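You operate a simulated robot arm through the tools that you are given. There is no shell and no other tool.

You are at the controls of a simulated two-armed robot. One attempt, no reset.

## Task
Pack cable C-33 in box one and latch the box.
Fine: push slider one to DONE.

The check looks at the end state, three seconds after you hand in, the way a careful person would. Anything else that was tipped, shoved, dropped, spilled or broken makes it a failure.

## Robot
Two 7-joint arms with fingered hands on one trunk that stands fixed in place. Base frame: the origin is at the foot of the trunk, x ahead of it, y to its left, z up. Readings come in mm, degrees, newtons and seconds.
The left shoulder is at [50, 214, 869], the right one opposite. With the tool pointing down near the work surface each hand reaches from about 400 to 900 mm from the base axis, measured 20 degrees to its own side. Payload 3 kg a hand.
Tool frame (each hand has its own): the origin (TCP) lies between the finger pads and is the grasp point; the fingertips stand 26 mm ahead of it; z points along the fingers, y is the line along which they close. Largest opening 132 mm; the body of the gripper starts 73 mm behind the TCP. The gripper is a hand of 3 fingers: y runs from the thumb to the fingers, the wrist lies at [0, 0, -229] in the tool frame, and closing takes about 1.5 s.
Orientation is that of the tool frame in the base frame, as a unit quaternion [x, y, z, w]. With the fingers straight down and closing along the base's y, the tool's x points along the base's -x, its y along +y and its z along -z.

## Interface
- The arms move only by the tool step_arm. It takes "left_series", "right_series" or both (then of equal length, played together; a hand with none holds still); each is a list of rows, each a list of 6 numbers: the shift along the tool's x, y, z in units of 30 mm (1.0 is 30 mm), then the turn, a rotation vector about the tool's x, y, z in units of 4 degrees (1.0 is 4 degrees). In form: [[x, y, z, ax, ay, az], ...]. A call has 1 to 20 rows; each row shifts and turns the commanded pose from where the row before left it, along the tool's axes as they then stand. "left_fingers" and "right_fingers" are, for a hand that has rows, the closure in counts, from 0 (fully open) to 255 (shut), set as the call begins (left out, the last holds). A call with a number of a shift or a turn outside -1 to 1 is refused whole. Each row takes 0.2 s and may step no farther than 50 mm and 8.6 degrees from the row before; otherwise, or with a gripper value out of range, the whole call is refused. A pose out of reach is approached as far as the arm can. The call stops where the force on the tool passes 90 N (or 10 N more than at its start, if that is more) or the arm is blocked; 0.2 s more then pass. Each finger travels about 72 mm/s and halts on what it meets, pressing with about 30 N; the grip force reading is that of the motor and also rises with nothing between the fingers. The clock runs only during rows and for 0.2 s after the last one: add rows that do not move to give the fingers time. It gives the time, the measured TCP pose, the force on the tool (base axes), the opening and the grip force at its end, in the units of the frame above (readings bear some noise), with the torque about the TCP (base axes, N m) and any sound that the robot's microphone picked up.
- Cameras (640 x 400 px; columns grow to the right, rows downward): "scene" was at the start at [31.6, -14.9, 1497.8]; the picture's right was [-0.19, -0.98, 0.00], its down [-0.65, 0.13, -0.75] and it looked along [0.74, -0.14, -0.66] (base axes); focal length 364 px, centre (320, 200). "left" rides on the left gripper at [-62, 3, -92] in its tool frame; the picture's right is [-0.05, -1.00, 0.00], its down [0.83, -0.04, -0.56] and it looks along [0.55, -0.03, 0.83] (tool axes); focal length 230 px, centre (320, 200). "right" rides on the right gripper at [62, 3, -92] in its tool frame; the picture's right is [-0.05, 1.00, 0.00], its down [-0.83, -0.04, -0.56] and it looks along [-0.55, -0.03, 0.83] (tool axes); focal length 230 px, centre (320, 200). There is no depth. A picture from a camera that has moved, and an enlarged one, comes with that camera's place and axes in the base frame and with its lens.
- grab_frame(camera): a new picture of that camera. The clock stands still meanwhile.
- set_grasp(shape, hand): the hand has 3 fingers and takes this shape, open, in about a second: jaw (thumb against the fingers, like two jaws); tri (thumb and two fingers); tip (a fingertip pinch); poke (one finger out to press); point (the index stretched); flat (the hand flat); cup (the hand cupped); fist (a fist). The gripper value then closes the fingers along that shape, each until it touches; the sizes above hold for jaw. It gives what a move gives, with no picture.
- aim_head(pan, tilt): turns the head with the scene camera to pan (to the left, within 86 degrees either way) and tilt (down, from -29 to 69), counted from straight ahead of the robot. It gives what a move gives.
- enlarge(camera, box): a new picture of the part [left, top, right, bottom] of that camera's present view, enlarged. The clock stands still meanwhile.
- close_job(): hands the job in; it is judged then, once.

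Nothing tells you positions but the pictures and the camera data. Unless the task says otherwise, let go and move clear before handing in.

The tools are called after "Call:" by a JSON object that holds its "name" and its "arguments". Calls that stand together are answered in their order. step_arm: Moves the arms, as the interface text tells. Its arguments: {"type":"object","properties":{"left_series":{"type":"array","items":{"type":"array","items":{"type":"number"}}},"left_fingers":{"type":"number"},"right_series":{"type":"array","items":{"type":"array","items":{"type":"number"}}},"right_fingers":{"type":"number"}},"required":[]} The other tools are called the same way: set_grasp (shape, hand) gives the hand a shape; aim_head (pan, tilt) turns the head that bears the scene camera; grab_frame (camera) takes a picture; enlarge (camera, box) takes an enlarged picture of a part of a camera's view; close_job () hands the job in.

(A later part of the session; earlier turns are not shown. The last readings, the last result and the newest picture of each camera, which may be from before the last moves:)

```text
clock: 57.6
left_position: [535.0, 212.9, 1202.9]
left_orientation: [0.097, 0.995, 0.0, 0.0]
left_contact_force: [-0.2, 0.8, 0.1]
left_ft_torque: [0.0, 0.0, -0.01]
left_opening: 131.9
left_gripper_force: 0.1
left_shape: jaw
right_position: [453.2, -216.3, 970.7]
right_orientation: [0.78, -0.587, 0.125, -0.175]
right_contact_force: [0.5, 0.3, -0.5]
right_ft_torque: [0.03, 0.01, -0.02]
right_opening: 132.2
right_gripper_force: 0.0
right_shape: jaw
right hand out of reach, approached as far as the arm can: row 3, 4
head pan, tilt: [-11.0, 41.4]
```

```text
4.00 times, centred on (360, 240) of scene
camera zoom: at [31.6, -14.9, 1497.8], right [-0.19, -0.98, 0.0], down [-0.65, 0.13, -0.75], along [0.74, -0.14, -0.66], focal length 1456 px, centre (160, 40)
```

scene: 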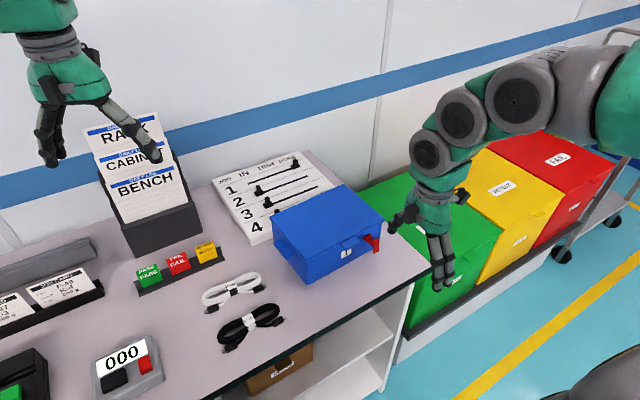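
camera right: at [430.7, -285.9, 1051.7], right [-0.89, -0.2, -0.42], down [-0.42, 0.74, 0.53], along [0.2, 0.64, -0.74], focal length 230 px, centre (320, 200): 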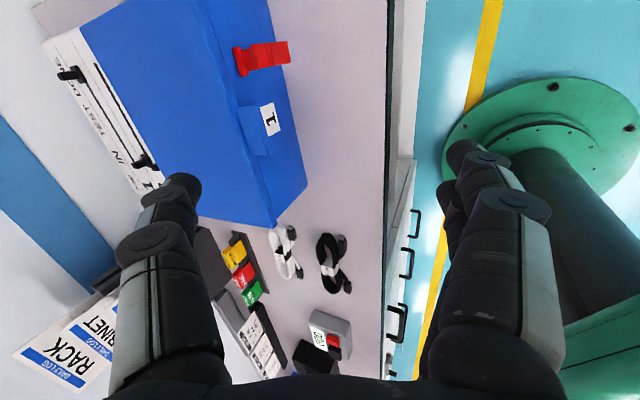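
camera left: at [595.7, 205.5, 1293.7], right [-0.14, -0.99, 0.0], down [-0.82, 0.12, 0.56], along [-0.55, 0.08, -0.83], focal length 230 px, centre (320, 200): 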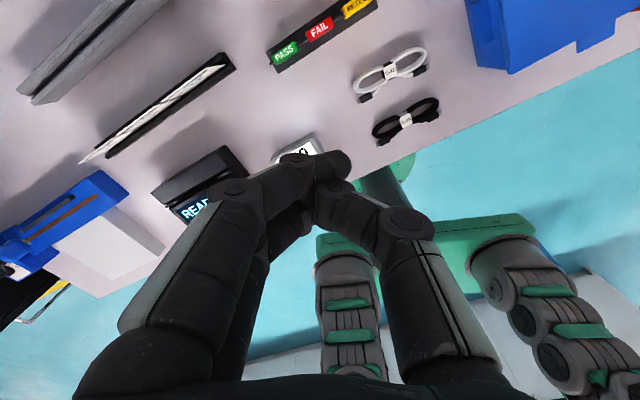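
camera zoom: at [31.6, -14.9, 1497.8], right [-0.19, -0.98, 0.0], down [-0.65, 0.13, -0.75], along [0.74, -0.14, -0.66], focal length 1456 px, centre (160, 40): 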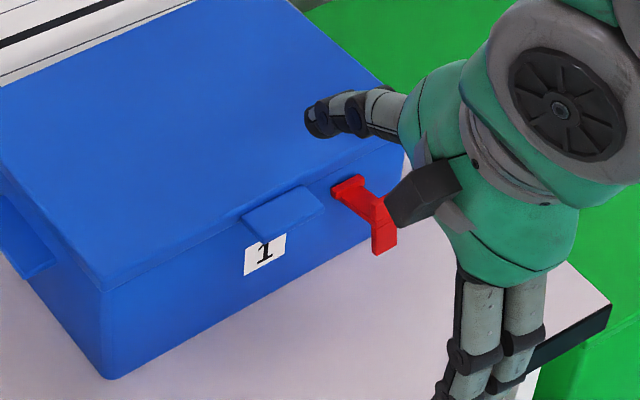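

The right arm can't get any lower in this orientation. I'll return it to the natural heading (22°) with the hand closed, and hook the closed fingers under the lid tab with a 35° forward pitch instead.

Call:
{"name": "step_arm", "arguments": {"right_series": [[0, -0.4226, -0.906, 0, 0, 0], [0, 0, 0, -1, 0, 0], [0, 0, 0, -1, 0, 0], [0, 0, 0, -1, 0, 0], [0, 0, 0, -1, 0, 0], [0, 0, 0, -1, 0, 0], [0, 0, 0, -1, 0, 0], [0, 0, 0, -0.25, 0, 0], [0, 0, 0, 0, 0, 1], [0, 0, 0, 0, 0, 1], [0, 0, 0, 0, 0, 1], [0, 0, 0, 0, 0, 1], [0, 0, 0, 0, 0, 1], [0, 0, 0, 0, 0, 1], [0, 0, 0, 0, 0, 1], [0, 0, 0, 0, 0, 1], [0, 0, 0, 0, 0, 1], [0, 0, 0, 0, 0, 1], [0, 0, 0, 0, 0, 1], [0, 0, 0, 0, 0, 1]], "right_fingers": 255}}

Call:
{"name": "step_arm", "arguments": {"right_series": [[0, 0, 0, 0, 0, 1], [0, 0, 0, 0, 0, 1], [0, 0, 0, 0, 0, 1], [0, 0, 0, 0, 0, 1], [0, 0, 0, 0, 0, 1], [0, 0, 0, 0, 0, 1], [0, 0, 0, 0, 0, 1], [0, 0, 0, 0, 0, 1], [0, 0, 0, 0, 0, 0.8]]}}

Call:
{"name": "grab_frame", "arguments": {"camera": "scene"}}

Call:
{"name": "grab_frame", "arguments": {"camera": "right"}}

```text
clock: 61.8
left_position: [536.2, 214.7, 1203.1]
left_orientation: [0.097, 0.995, 0.0, 0.001]
left_contact_force: [0.6, 0.7, 0.4]
left_ft_torque: [-0.01, 0.0, -0.01]
left_opening: 132.0
left_gripper_force: 0.1
left_shape: jaw
right_position: [455.6, -216.3, 1001.8]
right_orientation: [-0.486, 0.874, 0.005, 0.0]
right_contact_force: [-0.2, -0.2, 0.7]
right_ft_torque: [-0.01, -0.01, -0.03]
right_opening: 0.0
right_gripper_force: 30.2
right_shape: jaw
head pan, tilt: [-11.0, 41.4]
```

```text
clock: 63.8
left_position: [534.5, 214.3, 1202.5]
left_orientation: [0.097, 0.995, 0.0, 0.0]
left_contact_force: [0.2, -0.9, -0.8]
left_ft_torque: [0.02, 0.0, 0.02]
left_opening: 131.8
left_gripper_force: 0.1
left_shape: jaw
right_position: [454.3, -217.1, 1001.2]
right_orientation: [-0.2, 0.98, 0.005, -0.002]
right_contact_force: [0.9, 0.3, 0.5]
right_ft_torque: [-0.02, 0.04, 0.02]
right_opening: 0.1
right_gripper_force: 30.1
right_shape: jaw
head pan, tilt: [-11.0, 41.4]
```

```text
taken
```

scene: 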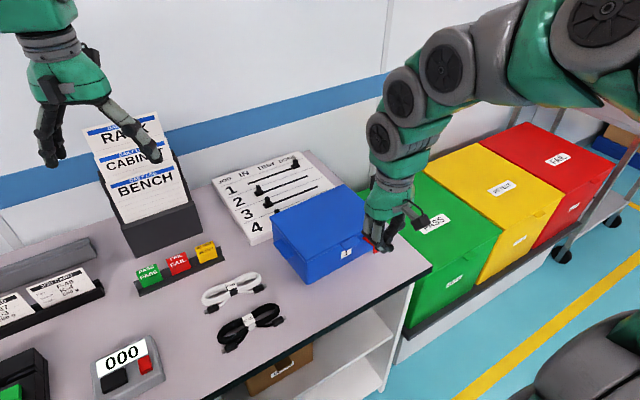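

```text
taken
camera right: at [396.5, -236.6, 1092.9], right [-0.34, 0.94, 0.01], down [0.79, 0.28, 0.55], along [0.52, 0.2, -0.83], focal length 230 px, centre (320, 200)
```

right: 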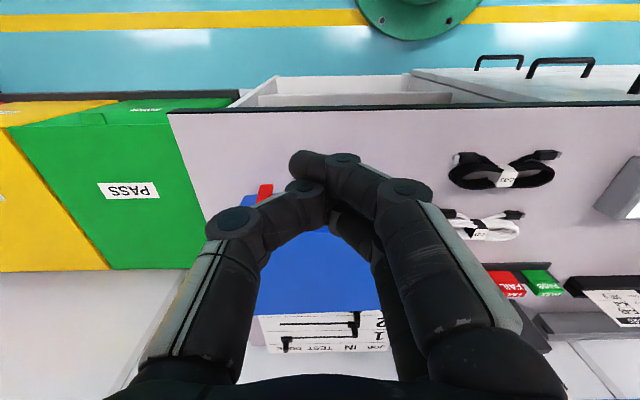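

Call:
{"name": "step_arm", "arguments": {"right_series": [[-0.836, -0.101, 0.456, 0, 0, 0], [-0.836, -0.101, 0.456, 0, 0, 0], [-0.836, -0.101, 0.456, 0, 0, 0], [0, 0, 0, 0, -1, 0], [0, 0, 0, 0, -1, 0], [0, 0, 0, 0, -1, 0], [0, 0, 0, 0, -1, 0], [0, 0, 0, 0, -1, 0], [0, 0, 0, 0, -1, 0], [0, 0, 0, 0, -1, 0], [0, 0, 0, 0, -0.5, 0]]}}

Call:
{"name": "grab_frame", "arguments": {"camera": "right"}}

Call:
{"name": "enlarge", "arguments": {"camera": "scene", "box": [280, 160, 440, 260]}}

```text
clock: 66.2
left_position: [536.2, 213.4, 1201.6]
left_orientation: [0.097, 0.995, 0.0, 0.0]
left_contact_force: [-0.2, 0.2, -0.2]
left_ft_torque: [0.0, 0.01, 0.02]
left_opening: 131.7
left_gripper_force: 0.1
left_shape: jaw
right_position: [527.5, -193.8, 960.4]
right_orientation: [-0.193, 0.947, 0.057, 0.252]
right_contact_force: [0.2, -0.4, -0.1]
right_ft_torque: [0.01, -0.01, -0.01]
right_opening: 0.0
right_gripper_force: 29.9
right_shape: jaw
head pan, tilt: [-11.0, 41.4]
```

```text
taken
camera right: at [435.3, -229.6, 1008.4], right [-0.35, 0.94, 0.04], down [0.43, 0.12, 0.9], along [0.83, 0.33, -0.44], focal length 230 px, centre (320, 200)
```

right: 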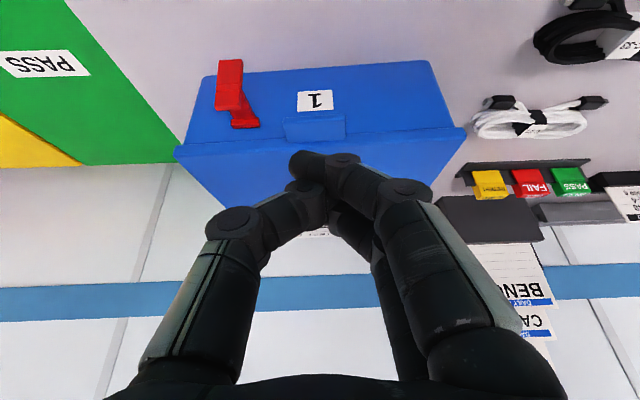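

```text
4.00 times, centred on (360, 210) of scene
camera zoom: at [31.6, -14.9, 1497.8], right [-0.19, -0.98, 0.0], down [-0.65, 0.13, -0.75], along [0.74, -0.14, -0.66], focal length 1456 px, centre (160, 160)
```

zoom: 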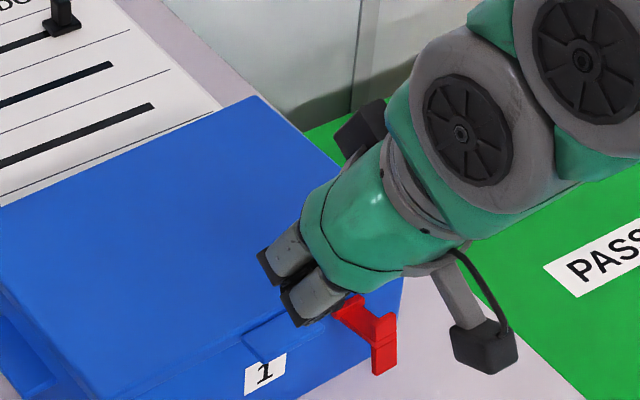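

The hand is at 23° heading and 30° pitch above the tab. I'll move it out in front of the tab, then descend to below tab level.

Call:
{"name": "step_arm", "arguments": {"right_series": [[0.72, 0, -0.417, 0, 0, 0], [0.392, 0, 0.678, 0, 0, 0], [0.392, 0, 0.678, 0, 0, 0]]}}

Call:
{"name": "grab_frame", "arguments": {"camera": "right"}}

Call:
{"name": "enlarge", "arguments": {"camera": "scene", "box": [290, 190, 418, 270]}}

```text
clock: 67.0
left_position: [535.6, 214.9, 1202.4]
left_orientation: [0.096, 0.995, -0.001, 0.0]
left_contact_force: [0.7, -0.5, 0.1]
left_ft_torque: [-0.01, -0.01, -0.02]
left_opening: 131.9
left_gripper_force: 0.1
left_shape: jaw
right_position: [504.0, -205.5, 923.6]
right_orientation: [-0.192, 0.947, 0.056, 0.25]
right_contact_force: [0.0, 0.4, -0.1]
right_ft_torque: [0.01, 0.01, 0.0]
right_opening: 0.1
right_gripper_force: 30.1
right_shape: jaw
right hand out of reach, approached as far as the arm can: row 3
head pan, tilt: [-11.0, 41.4]
```

```text
taken
camera right: at [410.7, -239.8, 972.5], right [-0.35, 0.94, 0.04], down [0.43, 0.13, 0.89], along [0.83, 0.33, -0.45], focal length 230 px, centre (320, 200)
```

right: 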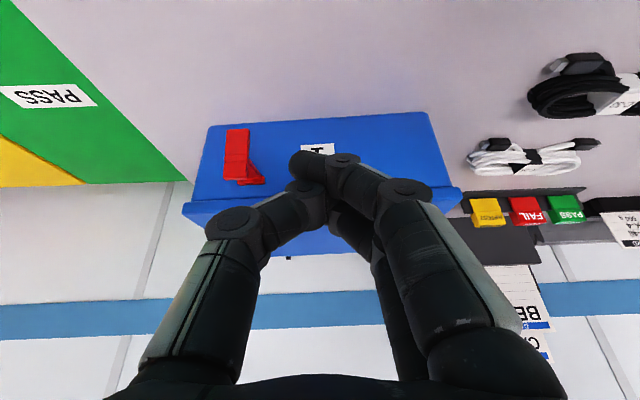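

```text
5.00 times, centred on (354, 230) of scene
camera zoom: at [31.6, -14.9, 1497.8], right [-0.19, -0.98, 0.0], down [-0.65, 0.13, -0.75], along [0.74, -0.14, -0.66], focal length 1820 px, centre (150, 50)
```

zoom: 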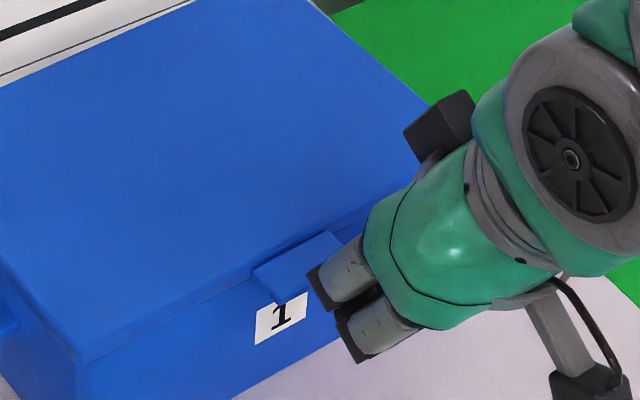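

The right arm is too folded to reach under the tab, but the left arm has room for it. I'll park the right hand up and to the right, then bring the left hand over to lift the lid.

Call:
{"name": "step_arm", "arguments": {"right_series": [[-0.5, 0, -0.866, 0, 0, 0], [-0.5, 0, -0.866, 0, 0, 0], [-0.5, 0, -0.866, 0, 0, 0], [-0.5, 0, -0.866, 0, 0, 0], [-0.5, 0, -0.866, 0, 0, 0], [-0.5, 0, -0.866, 0, 0, 0], [-0.5, 0, -0.866, 0, 0, 0], [0, 0, 0, 0, 1, 0], [0, 0, 0, 0, 1, 0], [0, 0, 0, 0, 1, 0], [0, 0, 0, 0, 1, 0], [0, 0, 0, 0, 1, 0], [0, 0, 0, 0, 1, 0], [0, 0, 0, 0, 1, 0], [0, -1, 0, 0, 0.5, 0], [0, -1, 0, 0, 0, 0], [0, -1, 0, 0, 0, 0], [0, -1, 0, 0, 0, 0], [0, -1, 0, 0, 0, 0], [0, -1, 0, 0, 0, 0]]}}

Call:
{"name": "grab_frame", "arguments": {"camera": "scene"}}

```text
clock: 71.2
left_position: [536.1, 213.6, 1201.7]
left_orientation: [0.097, 0.995, 0.0, 0.0]
left_contact_force: [-0.4, -0.3, 0.0]
left_ft_torque: [-0.02, 0.02, -0.03]
left_opening: 132.0
left_gripper_force: 0.1
left_shape: jaw
right_position: [576.6, -371.4, 1132.8]
right_orientation: [-0.2, 0.98, 0.005, -0.002]
right_contact_force: [0.3, -0.1, -0.3]
right_ft_torque: [0.0, -0.01, -0.05]
right_opening: 0.2
right_gripper_force: 30.0
right_shape: jaw
head pan, tilt: [-11.0, 41.4]
```

```text
taken
```

scene: 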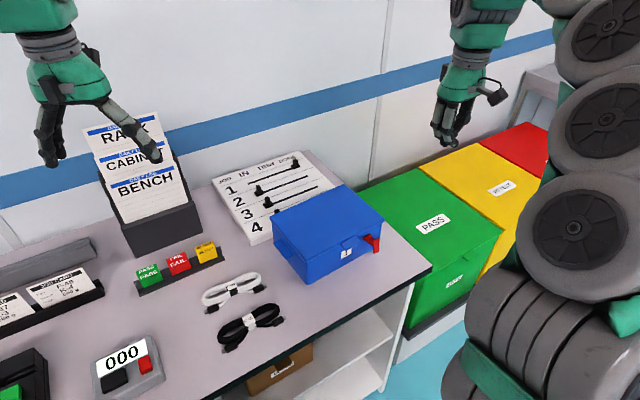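

The right hand is parked. From the left of the tab, a vertical left hand in point shape could slide its index under the tab's left edge and lift. I'll set that shape, yaw the left hand to 23°, and look.

Call:
{"name": "set_grasp", "arguments": {"shape": "point", "hand": "left"}}

Call:
{"name": "step_arm", "arguments": {"left_series": [[0, 0, 0, 0, 0, -1], [0, 0, 0, 0, 0, -1], [0, 0, 0, 0, 0, -1], [0, 0, 0, 0, 0, -1], [0, 0, 0, 0, 0, -1], [0, 0, 0, 0, 0, -1], [0, 0, 0, 0, 0, -1], [0, 0, 0, 0, 0, -1], [0, 0, 0, 0, 0, -0.5]], "left_fingers": 0}}

Call:
{"name": "grab_frame", "arguments": {"camera": "left"}}

Call:
{"name": "enlarge", "arguments": {"camera": "scene", "box": [0, 0, 180, 180]}}

```text
clock: 72.1
left_position: [536.2, 214.3, 1203.0]
left_orientation: [0.097, 0.995, 0.0, 0.0]
left_contact_force: [0.3, 0.3, 0.1]
left_ft_torque: [-0.04, 0.05, 0.02]
left_opening: 0.0
left_gripper_force: 0.0
left_shape: point
right_position: [577.2, -371.3, 1133.7]
right_orientation: [-0.2, 0.98, 0.004, -0.002]
right_contact_force: [-0.6, -0.3, 0.9]
right_ft_torque: [0.01, -0.05, 0.01]
right_opening: 0.1
right_gripper_force: 29.7
right_shape: jaw
head pan, tilt: [-11.0, 41.4]
```

```text
clock: 74.1
left_position: [535.0, 215.7, 1203.4]
left_orientation: [-0.2, 0.98, 0.0, 0.0]
left_contact_force: [0.9, -1.6, 0.1]
left_ft_torque: [-0.01, -0.02, -0.03]
left_opening: 0.2
left_gripper_force: 0.1
left_shape: point
right_position: [577.1, -371.3, 1132.0]
right_orientation: [-0.2, 0.98, 0.005, -0.003]
right_contact_force: [-0.4, -1.0, -0.7]
right_ft_torque: [0.0, 0.03, -0.01]
right_opening: 0.1
right_gripper_force: 30.1
right_shape: jaw
head pan, tilt: [-11.0, 41.4]
```

```text
taken
camera left: at [590.4, 242.9, 1293.6], right [0.44, -0.9, 0.0], down [-0.75, -0.36, 0.56], along [-0.5, -0.24, -0.83], focal length 230 px, centre (320, 200)
```

left: 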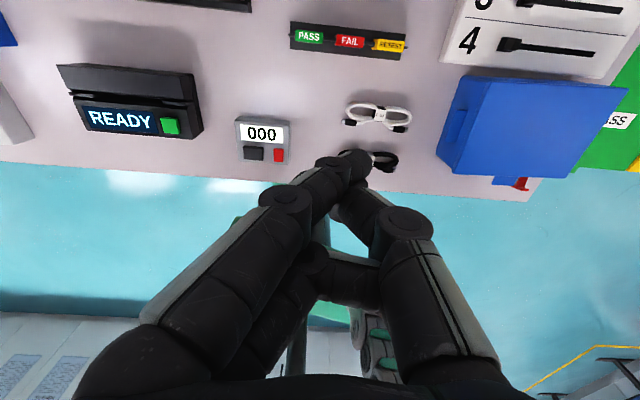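

```text
2.22 times, centred on (90, 90) of scene
camera zoom: at [31.6, -14.9, 1497.8], right [-0.19, -0.98, 0.0], down [-0.65, 0.13, -0.75], along [0.74, -0.14, -0.66], focal length 809 px, centre (831, 444)
```

zoom: 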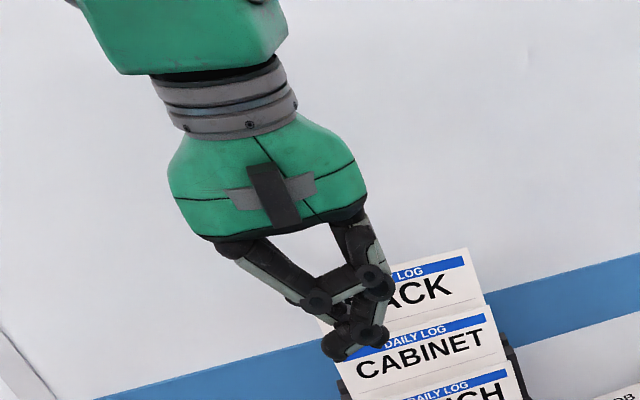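

In point shape the left index tip is at about tool (-14, -20, 17). I'll move the left hand to the left-front of the box, high up, and tilt it 30° so the index points right and slightly down.

Call:
{"name": "step_arm", "arguments": {"left_series": [[0.49, -0.878, 0.615, 0, 0, 0], [0.49, -0.878, 0.615, 0, 0, 0], [0.49, -0.878, 0.615, 0, 0, 0], [0.49, -0.878, 0.615, 0, 0, 0], [0.49, -0.878, 0.615, 0, 0, 0], [0.49, -0.878, 0.615, 0, 0, 0], [0.49, -0.878, 0.615, 0, 0, 0], [0.49, -0.878, 0.615, 0, 0, 0], [0.49, -0.878, 0.615, 0, 0, 0], [0.49, -0.878, 0.615, 0, 0, 0], [0.49, -0.878, 0.615, 0, 0, 0], [0, 0, 0, 1, 0, 0], [0, 0, 0, 1, 0, 0], [0, 0, 0, 1, 0, 0], [0, 0, 0, 1, 0, 0], [0, 0, 0, 1, 0, 0], [0, 0, 0, 1, 0, 0], [0, 0, 0, 1, 0, 0], [0, 0, 0, 0.5, 0, 0]]}}

Call:
{"name": "grab_frame", "arguments": {"camera": "left"}}

Call:
{"name": "grab_frame", "arguments": {"camera": "scene"}}

```text
clock: 78.1
left_position: [498.9, -114.0, 1001.9]
left_orientation: [-0.192, 0.946, -0.255, 0.052]
left_contact_force: [-0.4, 0.0, -0.4]
left_ft_torque: [-0.01, 0.02, 0.0]
left_opening: 0.1
left_gripper_force: 0.0
left_shape: point
right_position: [577.4, -370.9, 1132.7]
right_orientation: [-0.199, 0.98, 0.006, -0.002]
right_contact_force: [0.6, 0.8, 1.0]
right_ft_torque: [0.01, 0.02, 0.01]
right_opening: 0.0
right_gripper_force: 29.7
right_shape: jaw
head pan, tilt: [-11.0, 41.4]
```

```text
taken
camera left: at [536.5, -44.7, 1078.1], right [0.38, -0.78, 0.5], down [-0.86, -0.1, 0.5], along [-0.34, -0.62, -0.71], focal length 230 px, centre (320, 200)
```

left: 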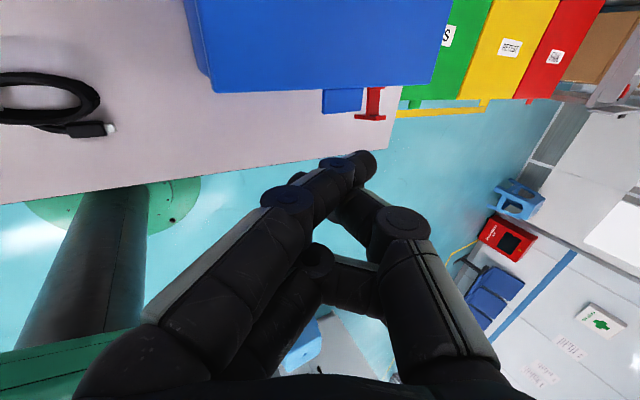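

```text
taken
```

scene: 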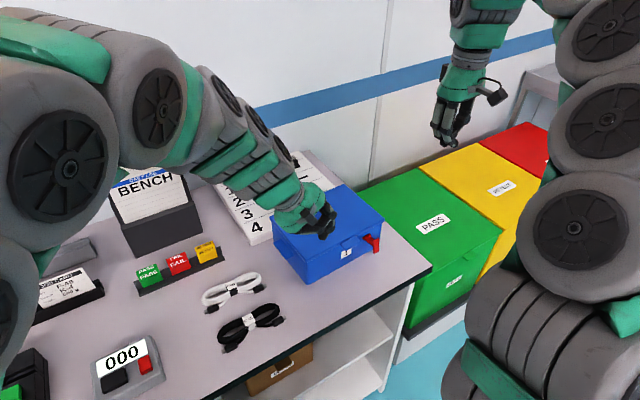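

Call:
{"name": "step_arm", "arguments": {"left_series": [[0.05, 0.467, 0.808, 0, 0, 0], [0.05, 0.467, 0.808, 0, 0, 0], [0.05, 0.467, 0.808, 0, 0, 0]]}}

Call:
{"name": "grab_frame", "arguments": {"camera": "left"}}

Call:
{"name": "enlarge", "arguments": {"camera": "scene", "box": [260, 170, 404, 260]}}

```text
clock: 78.9
left_position: [495.4, -113.6, 917.4]
left_orientation: [-0.193, 0.946, -0.254, 0.051]
left_contact_force: [-0.1, -0.9, 0.3]
left_ft_torque: [0.02, 0.0, -0.04]
left_opening: 0.0
left_gripper_force: 0.0
left_shape: point
right_position: [576.8, -371.6, 1131.5]
right_orientation: [-0.2, 0.98, 0.005, -0.001]
right_contact_force: [0.3, -0.2, 0.0]
right_ft_torque: [-0.02, -0.01, -0.01]
right_opening: 0.1
right_gripper_force: 30.4
right_shape: jaw
head pan, tilt: [-11.0, 41.4]
```

```text
taken
camera left: at [531.1, -45.5, 994.5], right [0.39, -0.78, 0.5], down [-0.86, -0.1, 0.5], along [-0.34, -0.62, -0.71], focal length 230 px, centre (320, 200)
```

left: 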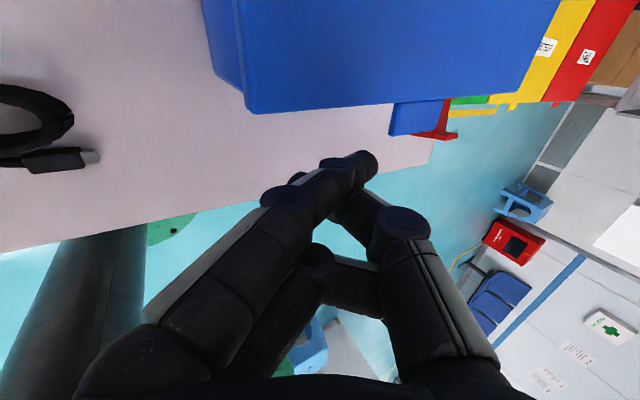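

```text
4.44 times, centred on (332, 215) of scene
camera zoom: at [31.6, -14.9, 1497.8], right [-0.19, -0.98, 0.0], down [-0.65, 0.13, -0.75], along [0.74, -0.14, -0.66], focal length 1618 px, centre (267, 133)
```

zoom: 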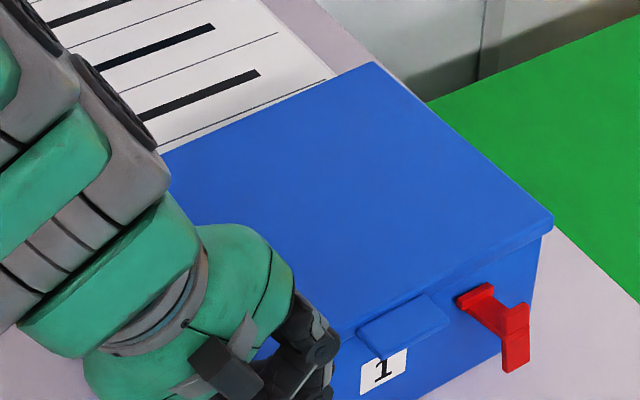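

Call:
{"name": "step_arm", "arguments": {"left_series": [[0, 0.458, 0.794, 0, 0, 0], [0, 0.458, 0.794, 0, 0, 0]]}}

Call:
{"name": "grab_frame", "arguments": {"camera": "left"}}

Call:
{"name": "enlarge", "arguments": {"camera": "scene", "box": [260, 190, 404, 280]}}

```text
clock: 79.5
left_position: [493.1, -113.2, 862.1]
left_orientation: [-0.193, 0.946, -0.254, 0.052]
left_contact_force: [-1.0, 0.4, -0.1]
left_ft_torque: [-0.01, 0.0, 0.01]
left_opening: 0.0
left_gripper_force: 0.0
left_shape: point
right_position: [577.5, -371.8, 1132.3]
right_orientation: [-0.2, 0.98, 0.004, -0.002]
right_contact_force: [0.2, -1.2, -0.4]
right_ft_torque: [0.02, 0.03, -0.03]
right_opening: 0.0
right_gripper_force: 30.1
right_shape: jaw
head pan, tilt: [-11.0, 41.4]
```

```text
taken
camera left: at [531.1, -45.1, 939.3], right [0.39, -0.78, 0.5], down [-0.86, -0.1, 0.5], along [-0.34, -0.62, -0.71], focal length 230 px, centre (320, 200)
```

left: 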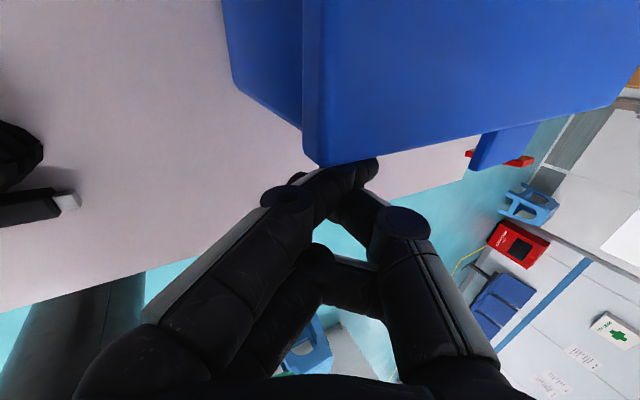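

```text
4.44 times, centred on (332, 235) of scene
camera zoom: at [31.6, -14.9, 1497.8], right [-0.19, -0.98, 0.0], down [-0.65, 0.13, -0.75], along [0.74, -0.14, -0.66], focal length 1618 px, centre (267, 44)
```

zoom: 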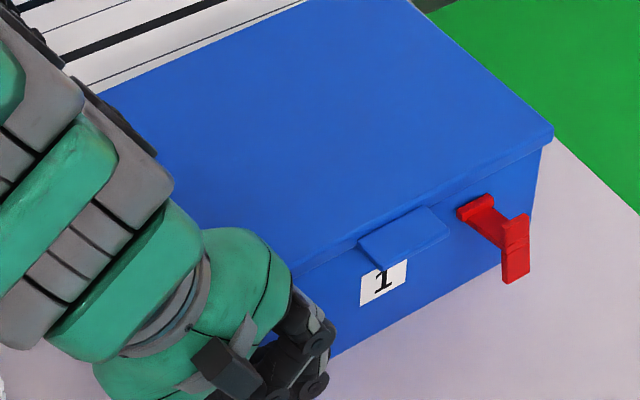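

The left hand is down beside the box front, left of the tab and below it. I'll slide right so the index passes under the tab.

Call:
{"name": "step_arm", "arguments": {"left_series": [[-0.1, -0.241, 0.139, 0, 0, 0], [-0.1, -0.241, 0.139, 0, 0, 0], [-0.05, -0.241, 0.139, 0, 0, 0], [-0.05, -0.241, 0.139, 0, 0, 0], [0, -0.241, 0.139, 0, 0, 0]]}}

Call:
{"name": "enlarge", "arguments": {"camera": "scene", "box": [280, 200, 408, 280]}}

Call:
{"name": "grab_frame", "arguments": {"camera": "left"}}

Call:
{"name": "enlarge", "arguments": {"camera": "right", "box": [0, 0, 640, 400]}}

```text
clock: 80.7
left_position: [520.0, -151.8, 860.9]
left_orientation: [-0.191, 0.947, -0.254, 0.051]
left_contact_force: [-0.1, -0.5, 0.0]
left_ft_torque: [0.0, 0.01, -0.02]
left_opening: 0.2
left_gripper_force: 0.0
left_shape: point
right_position: [577.3, -371.2, 1131.8]
right_orientation: [-0.199, 0.98, 0.003, -0.002]
right_contact_force: [-0.3, 0.0, -0.2]
right_ft_torque: [-0.01, -0.01, -0.01]
right_opening: 0.0
right_gripper_force: 30.0
right_shape: jaw
head pan, tilt: [-11.0, 41.4]
```

```text
5.00 times, centred on (344, 240) of scene
camera zoom: at [31.6, -14.9, 1497.8], right [-0.19, -0.98, 0.0], down [-0.65, 0.13, -0.75], along [0.74, -0.14, -0.66], focal length 1820 px, centre (200, 0)
```

zoom: 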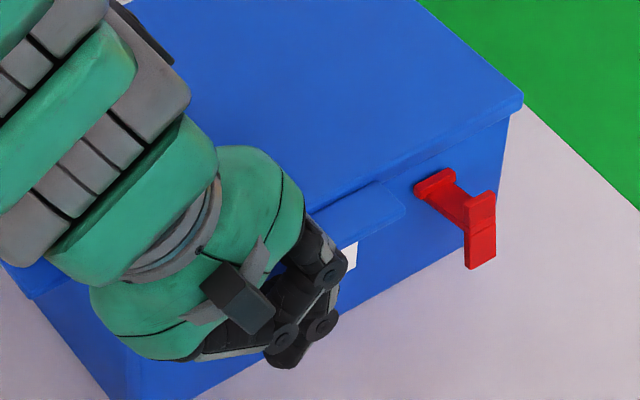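

```text
taken
camera left: at [556.5, -81.5, 939.3], right [0.38, -0.78, 0.5], down [-0.86, -0.1, 0.5], along [-0.34, -0.62, -0.71], focal length 230 px, centre (320, 200)
```

left: 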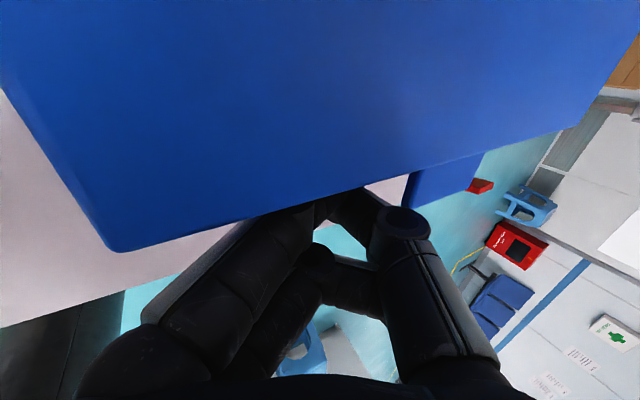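

```text
1.00 times, centred on (320, 200) of right (not enlarged: the box is as wide or as high as the picture)
camera zoom: at [519.5, -392.1, 1223.9], right [-0.34, 0.94, 0.01], down [0.79, 0.28, 0.55], along [0.52, 0.2, -0.83], focal length 230 px, centre (320, 200)
```

zoom: 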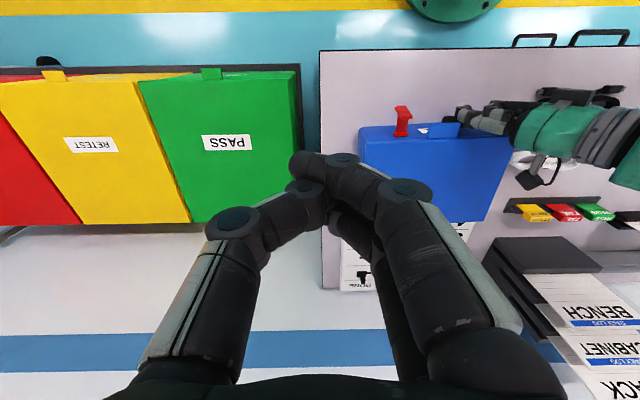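

Call:
{"name": "enlarge", "arguments": {"camera": "right", "box": [370, 80, 530, 180]}}

Call:
{"name": "enlarge", "arguments": {"camera": "left", "box": [280, 130, 520, 280]}}

```text
4.00 times, centred on (450, 130) of right
camera zoom: at [519.5, -392.1, 1223.9], right [-0.34, 0.94, 0.01], down [0.79, 0.28, 0.55], along [0.52, 0.2, -0.83], focal length 920 px, centre (-200, 480)
```

zoom: 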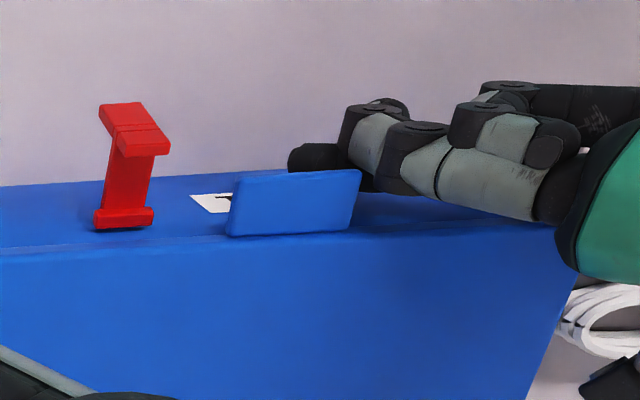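

```text
2.67 times, centred on (400, 205) of left
camera zoom: at [556.5, -81.5, 939.3], right [0.38, -0.78, 0.5], down [-0.86, -0.1, 0.5], along [-0.34, -0.62, -0.71], focal length 614 px, centre (107, 187)
```

zoom: 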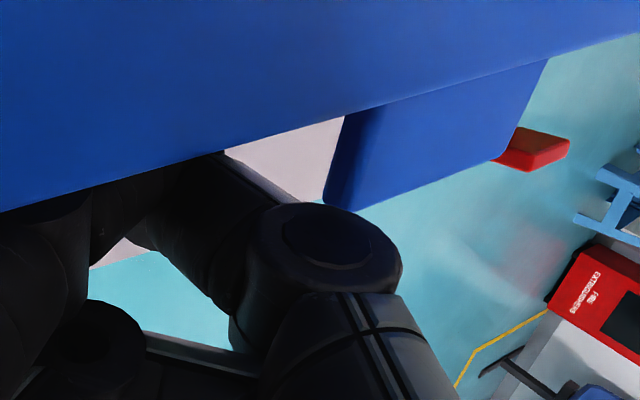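

The right camera shows the index tip under the left half of the tab. I'll lift gently in small steps and watch the force and the lid.

Call:
{"name": "step_arm", "arguments": {"left_series": [[0, -0.1, -0.173, 0, 0, 0], [0, -0.1, -0.173, 0, 0, 0], [0, -0.1, -0.173, 0, 0, 0]]}}

Call:
{"name": "enlarge", "arguments": {"camera": "right", "box": [370, 80, 530, 180]}}

```text
clock: 81.5
left_position: [519.8, -150.4, 879.5]
left_orientation: [-0.192, 0.947, -0.254, 0.051]
left_contact_force: [-0.5, 0.2, 0.3]
left_ft_torque: [-0.01, -0.02, 0.0]
left_opening: 0.1
left_gripper_force: 0.0
left_shape: point
right_position: [577.0, -370.8, 1132.9]
right_orientation: [-0.199, 0.98, 0.006, -0.002]
right_contact_force: [-1.2, -0.3, 0.7]
right_ft_torque: [-0.03, 0.02, -0.04]
right_opening: 0.1
right_gripper_force: 29.9
right_shape: jaw
head pan, tilt: [-11.0, 41.4]
```

```text
4.00 times, centred on (450, 130) of right
camera zoom: at [519.5, -392.1, 1223.9], right [-0.34, 0.94, 0.01], down [0.79, 0.28, 0.55], along [0.52, 0.2, -0.83], focal length 920 px, centre (-200, 480)
```

zoom: 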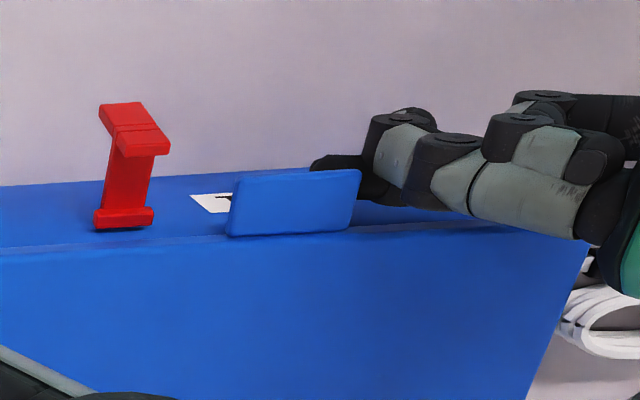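

Call:
{"name": "step_arm", "arguments": {"left_series": [[0, -0.083, -0.144, 0, 0, 0], [0, -0.083, -0.144, 0, 0, 0]]}}

Call:
{"name": "enlarge", "arguments": {"camera": "right", "box": [370, 80, 530, 180]}}

```text
clock: 82.1
left_position: [519.5, -150.0, 889.5]
left_orientation: [-0.192, 0.947, -0.253, 0.05]
left_contact_force: [0.0, 1.0, -0.3]
left_ft_torque: [0.02, -0.03, 0.01]
left_opening: 0.0
left_gripper_force: 0.1
left_shape: point
right_position: [576.6, -371.1, 1132.5]
right_orientation: [-0.199, 0.98, 0.005, -0.001]
right_contact_force: [-0.2, 0.4, -0.6]
right_ft_torque: [-0.01, 0.0, -0.01]
right_opening: 0.0
right_gripper_force: 29.9
right_shape: jaw
head pan, tilt: [-11.0, 41.4]
```

```text
4.00 times, centred on (450, 130) of right
camera zoom: at [519.5, -392.1, 1223.9], right [-0.34, 0.94, 0.01], down [0.79, 0.28, 0.55], along [0.52, 0.2, -0.83], focal length 920 px, centre (-200, 480)
```

zoom: 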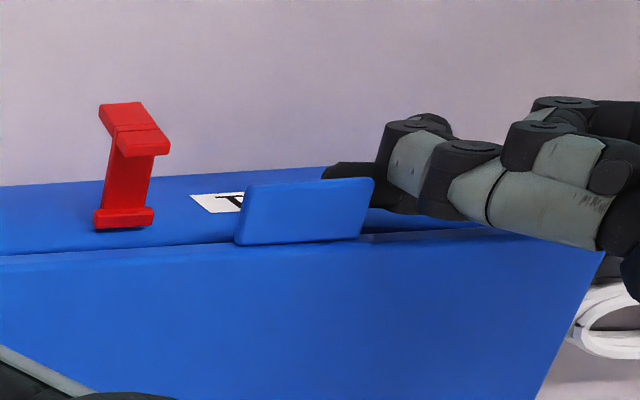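

The lid is rising with hardly any force. I'll follow its arc upward and inward in steps.

Call:
{"name": "step_arm", "arguments": {"left_series": [[-0.06, -0.2, -0.346, 0, 0, 0], [-0.06, -0.2, -0.346, 0, 0, 0], [-0.12, -0.2, -0.346, 0, 0, 0], [-0.12, -0.2, -0.346, 0, 0, 0]]}}

Call:
{"name": "enlarge", "arguments": {"camera": "right", "box": [370, 80, 530, 180]}}

Call:
{"name": "enlarge", "arguments": {"camera": "scene", "box": [260, 170, 420, 270]}}

```text
clock: 83.1
left_position: [528.2, -144.7, 937.3]
left_orientation: [-0.193, 0.946, -0.253, 0.052]
left_contact_force: [0.0, 0.4, -0.9]
left_ft_torque: [0.01, 0.02, -0.03]
left_opening: 0.0
left_gripper_force: 0.0
left_shape: point
right_position: [578.0, -371.3, 1132.4]
right_orientation: [-0.199, 0.98, 0.005, -0.002]
right_contact_force: [0.0, 0.5, 0.3]
right_ft_torque: [0.0, 0.03, 0.04]
right_opening: 0.0
right_gripper_force: 30.1
right_shape: jaw
head pan, tilt: [-11.0, 41.4]
```

```text
4.00 times, centred on (450, 130) of right
camera zoom: at [519.4, -392.1, 1223.9], right [-0.34, 0.94, 0.01], down [0.79, 0.28, 0.55], along [0.52, 0.2, -0.83], focal length 920 px, centre (-200, 480)
```

zoom: 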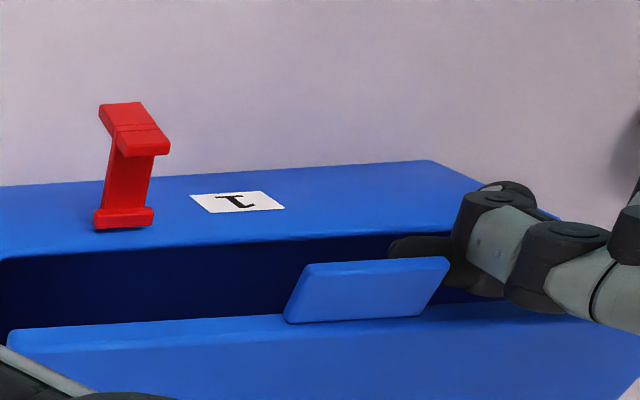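

```text
4.00 times, centred on (340, 220) of scene
camera zoom: at [31.6, -14.9, 1497.8], right [-0.19, -0.98, 0.0], down [-0.65, 0.13, -0.75], along [0.74, -0.14, -0.66], focal length 1456 px, centre (240, 120)
```

zoom: 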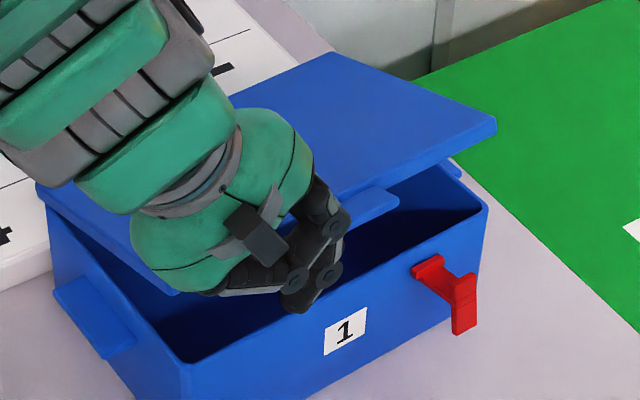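

The lid is about 20° open and the interior is visible. I'll keep going along the arc.

Call:
{"name": "step_arm", "arguments": {"left_series": [[-0.18, -0.21, -0.364, 0, 0, 0], [-0.2, -0.21, -0.364, 0, 0, 0], [-0.24, -0.208, -0.361, 0, 0, 0], [-0.26, -0.2, -0.35, 0, 0, 0]]}}

Call:
{"name": "enlarge", "arguments": {"camera": "right", "box": [370, 80, 530, 180]}}

Call:
{"name": "enlarge", "arguments": {"camera": "scene", "box": [260, 170, 420, 270]}}

```text
clock: 84.1
left_position: [552.6, -134.4, 988.8]
left_orientation: [-0.192, 0.947, -0.253, 0.052]
left_contact_force: [0.1, 0.0, -0.5]
left_ft_torque: [0.02, 0.02, -0.02]
left_opening: 0.0
left_gripper_force: 0.0
left_shape: point
right_position: [578.9, -371.0, 1132.4]
right_orientation: [-0.2, 0.98, 0.004, -0.002]
right_contact_force: [0.6, -0.3, 0.0]
right_ft_torque: [0.04, -0.01, -0.02]
right_opening: 0.0
right_gripper_force: 30.2
right_shape: jaw
head pan, tilt: [-11.0, 41.4]
```

```text
4.00 times, centred on (450, 130) of right
camera zoom: at [519.4, -392.1, 1223.9], right [-0.34, 0.94, 0.01], down [0.79, 0.28, 0.55], along [0.52, 0.2, -0.83], focal length 920 px, centre (-200, 480)
```

zoom: 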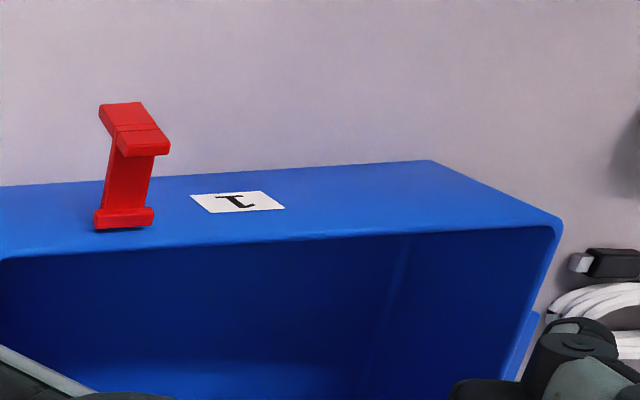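

```text
4.00 times, centred on (340, 220) of scene
camera zoom: at [31.6, -14.9, 1497.8], right [-0.19, -0.98, 0.0], down [-0.65, 0.13, -0.75], along [0.74, -0.14, -0.66], focal length 1456 px, centre (240, 120)
```

zoom: 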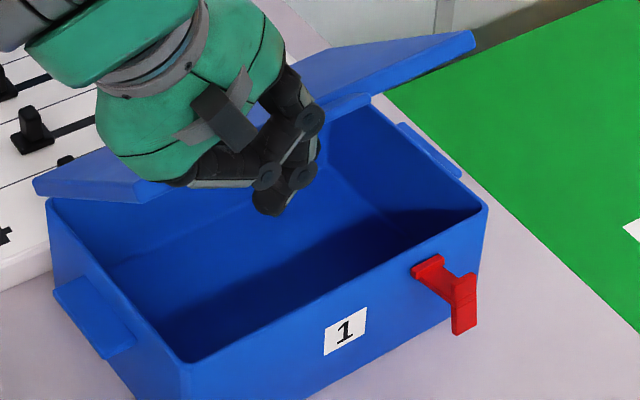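

Call:
{"name": "step_arm", "arguments": {"left_series": [[-0.29, -0.185, -0.32, 0, 0, 0], [-0.31, -0.175, -0.303, 0, 0, 0], [-0.33, -0.165, -0.285, 0, 0, 0], [-0.35, -0.155, -0.268, 0, 0, 0]]}}

Call:
{"name": "enlarge", "arguments": {"camera": "scene", "box": [240, 130, 432, 250]}}

Call:
{"name": "grab_frame", "arguments": {"camera": "right"}}

```text
clock: 85.1
left_position: [588.2, -120.5, 1027.2]
left_orientation: [-0.193, 0.946, -0.255, 0.05]
left_contact_force: [-0.3, 0.3, -0.1]
left_ft_torque: [0.01, -0.01, 0.04]
left_opening: 0.0
left_gripper_force: 0.0
left_shape: point
right_position: [577.4, -372.6, 1132.4]
right_orientation: [-0.2, 0.98, 0.005, -0.002]
right_contact_force: [0.3, -0.1, -0.5]
right_ft_torque: [-0.02, -0.04, 0.04]
right_opening: 0.0
right_gripper_force: 30.0
right_shape: jaw
head pan, tilt: [-11.0, 41.4]
```

```text
3.33 times, centred on (336, 190) of scene
camera zoom: at [31.6, -14.9, 1497.8], right [-0.19, -0.98, 0.0], down [-0.65, 0.13, -0.75], along [0.74, -0.14, -0.66], focal length 1214 px, centre (267, 233)
```

zoom: 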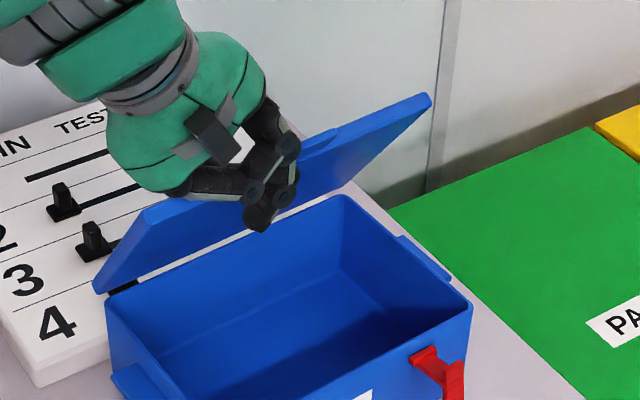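

```text
taken
camera right: at [519.4, -392.1, 1223.9], right [-0.34, 0.94, 0.01], down [0.79, 0.28, 0.55], along [0.52, 0.2, -0.83], focal length 230 px, centre (320, 200)
```

right: 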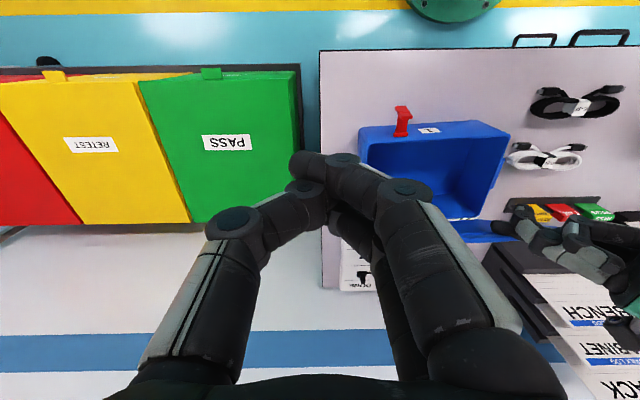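

Call:
{"name": "step_arm", "arguments": {"left_series": [[-0.36, -0.12, -0.208, 0, 0, 0], [-0.36, -0.1, -0.173, 0, 0, 0], [-0.36, -0.08, -0.139, 0, 0, 0], [-0.36, -0.05, -0.087, 0, 0, 0], [-0.36, -0.03, -0.052, 0, 0, 0]]}}

Call:
{"name": "enlarge", "arguments": {"camera": "scene", "box": [240, 130, 432, 250]}}

Call:
{"name": "grab_frame", "arguments": {"camera": "left"}}

```text
clock: 86.3
left_position: [639.3, -100.7, 1050.1]
left_orientation: [-0.191, 0.947, -0.254, 0.052]
left_contact_force: [-1.1, -1.1, 0.0]
left_ft_torque: [0.01, 0.01, 0.04]
left_opening: 0.2
left_gripper_force: 0.1
left_shape: point
right_position: [578.4, -371.3, 1132.8]
right_orientation: [-0.2, 0.98, 0.005, -0.003]
right_contact_force: [0.0, 1.1, 0.9]
right_ft_torque: [-0.02, 0.01, -0.03]
right_opening: 0.0
right_gripper_force: 30.3
right_shape: jaw
head pan, tilt: [-11.0, 41.4]
```

```text
3.33 times, centred on (336, 190) of scene
camera zoom: at [31.6, -14.9, 1497.8], right [-0.19, -0.98, 0.0], down [-0.65, 0.13, -0.75], along [0.74, -0.14, -0.66], focal length 1214 px, centre (267, 233)
```

zoom: 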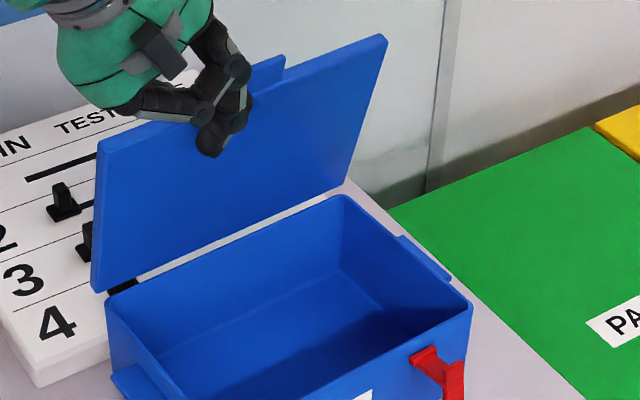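

```text
taken
camera left: at [675.5, -31.1, 1127.0], right [0.38, -0.78, 0.5], down [-0.86, -0.1, 0.5], along [-0.34, -0.62, -0.71], focal length 230 px, centre (320, 200)
```

left: 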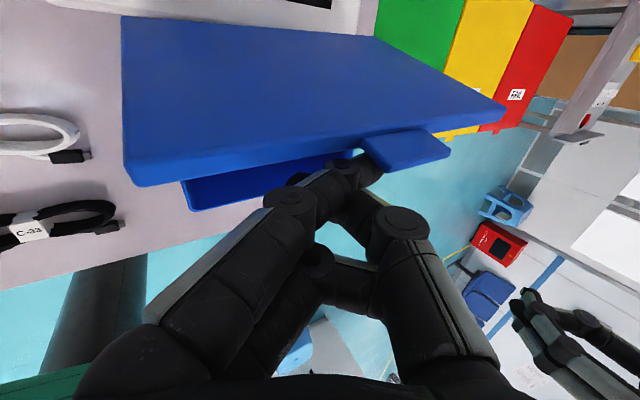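

The lid is at about 80°. Before pushing it past vertical, I'll back the finger off a little to see whether the hinge holds by itself.

Call:
{"name": "step_arm", "arguments": {"left_series": [[0.2, 0, 0, 0, 0, 0], [0.2, 0, 0, 0, 0, 0], [0, 0, 0, 0, 0, 0]]}}

Call:
{"name": "enlarge", "arguments": {"camera": "scene", "box": [240, 130, 432, 250]}}

Call:
{"name": "enlarge", "arguments": {"camera": "left", "box": [240, 80, 480, 230]}}

```text
clock: 87.1
left_position: [627.5, -105.0, 1050.0]
left_orientation: [-0.192, 0.947, -0.253, 0.052]
left_contact_force: [0.4, -0.5, 0.0]
left_ft_torque: [-0.01, -0.04, 0.01]
left_opening: 0.1
left_gripper_force: 0.0
left_shape: point
right_position: [576.7, -372.8, 1132.9]
right_orientation: [-0.2, 0.98, 0.005, -0.002]
right_contact_force: [-0.4, -0.5, -0.1]
right_ft_torque: [0.02, -0.02, 0.01]
right_opening: 0.0
right_gripper_force: 29.7
right_shape: jaw
head pan, tilt: [-11.0, 41.4]
```

```text
3.33 times, centred on (336, 190) of scene
camera zoom: at [31.6, -14.9, 1497.8], right [-0.19, -0.98, 0.0], down [-0.65, 0.13, -0.75], along [0.74, -0.14, -0.66], focal length 1214 px, centre (267, 233)
```

zoom: 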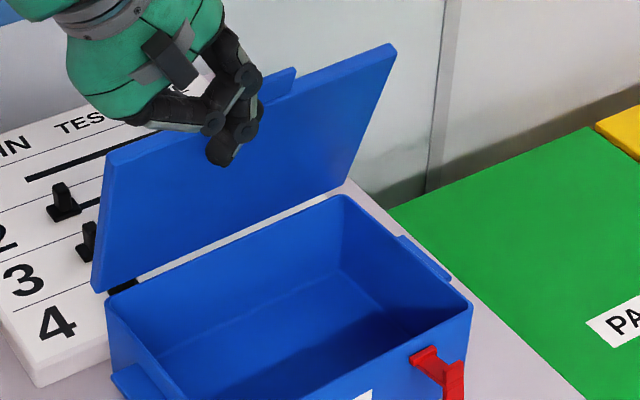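

```text
2.67 times, centred on (360, 155) of left
camera zoom: at [664.1, -35.6, 1127.5], right [0.38, -0.78, 0.5], down [-0.86, -0.1, 0.5], along [-0.34, -0.62, -0.71], focal length 614 px, centre (213, 320)
```

zoom: 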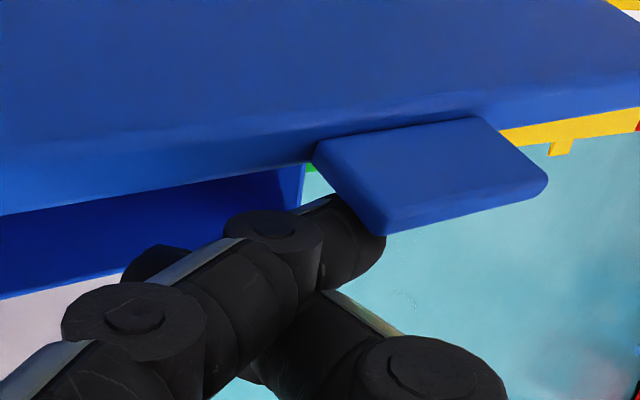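

The lid falls back with the finger, so it has to go past vertical to stay, or be held. I'll push it slowly through 90° and see whether there's a stop just beyond.

Call:
{"name": "step_arm", "arguments": {"left_series": [[-0.25, -0.02, -0.035, 0, 0, 0], [-0.25, -0.02, -0.035, 0, 0, 0], [-0.25, -0.02, -0.035, 0, 0, 0], [-0.25, -0.02, -0.035, 0, 0, 0], [-0.25, -0.02, -0.035, 0, 0, 0]]}}

Call:
{"name": "enlarge", "arguments": {"camera": "scene", "box": [240, 130, 432, 250]}}

Call:
{"name": "enlarge", "arguments": {"camera": "left", "box": [240, 80, 480, 230]}}

```text
clock: 88.3
left_position: [662.9, -91.3, 1056.8]
left_orientation: [-0.191, 0.947, -0.255, 0.051]
left_contact_force: [-0.1, -0.3, -0.5]
left_ft_torque: [0.0, 0.02, -0.01]
left_opening: 0.0
left_gripper_force: 0.1
left_shape: point
right_position: [576.6, -371.7, 1130.9]
right_orientation: [-0.199, 0.98, 0.005, -0.002]
right_contact_force: [-0.4, -0.7, 0.2]
right_ft_torque: [-0.02, 0.01, 0.0]
right_opening: 0.0
right_gripper_force: 30.1
right_shape: jaw
head pan, tilt: [-11.0, 41.4]
```

```text
3.33 times, centred on (336, 190) of scene
camera zoom: at [31.6, -14.9, 1497.8], right [-0.19, -0.98, 0.0], down [-0.65, 0.13, -0.75], along [0.74, -0.14, -0.66], focal length 1214 px, centre (267, 233)
```

zoom: 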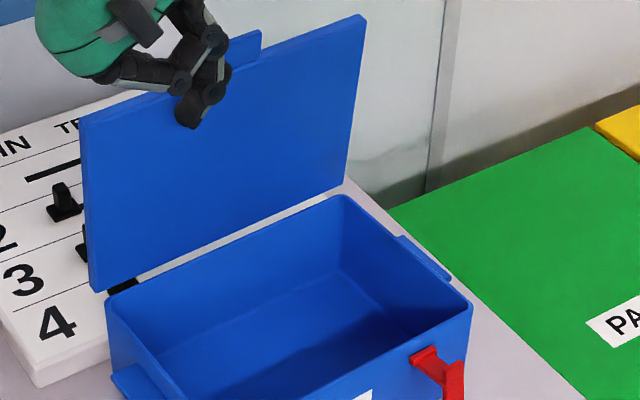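

```text
2.67 times, centred on (360, 155) of left
camera zoom: at [699.2, -21.3, 1133.7], right [0.38, -0.78, 0.5], down [-0.86, -0.1, 0.5], along [-0.34, -0.62, -0.71], focal length 614 px, centre (213, 320)
```

zoom: 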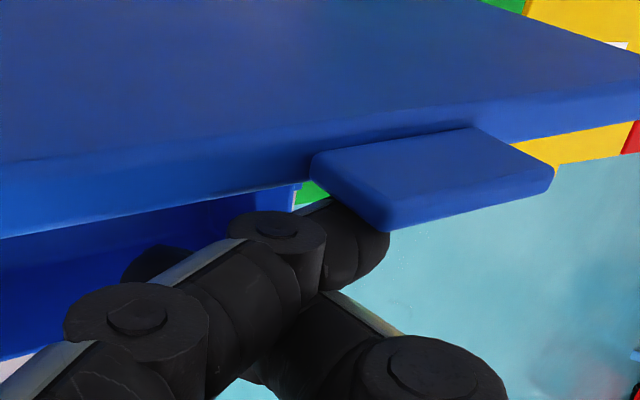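

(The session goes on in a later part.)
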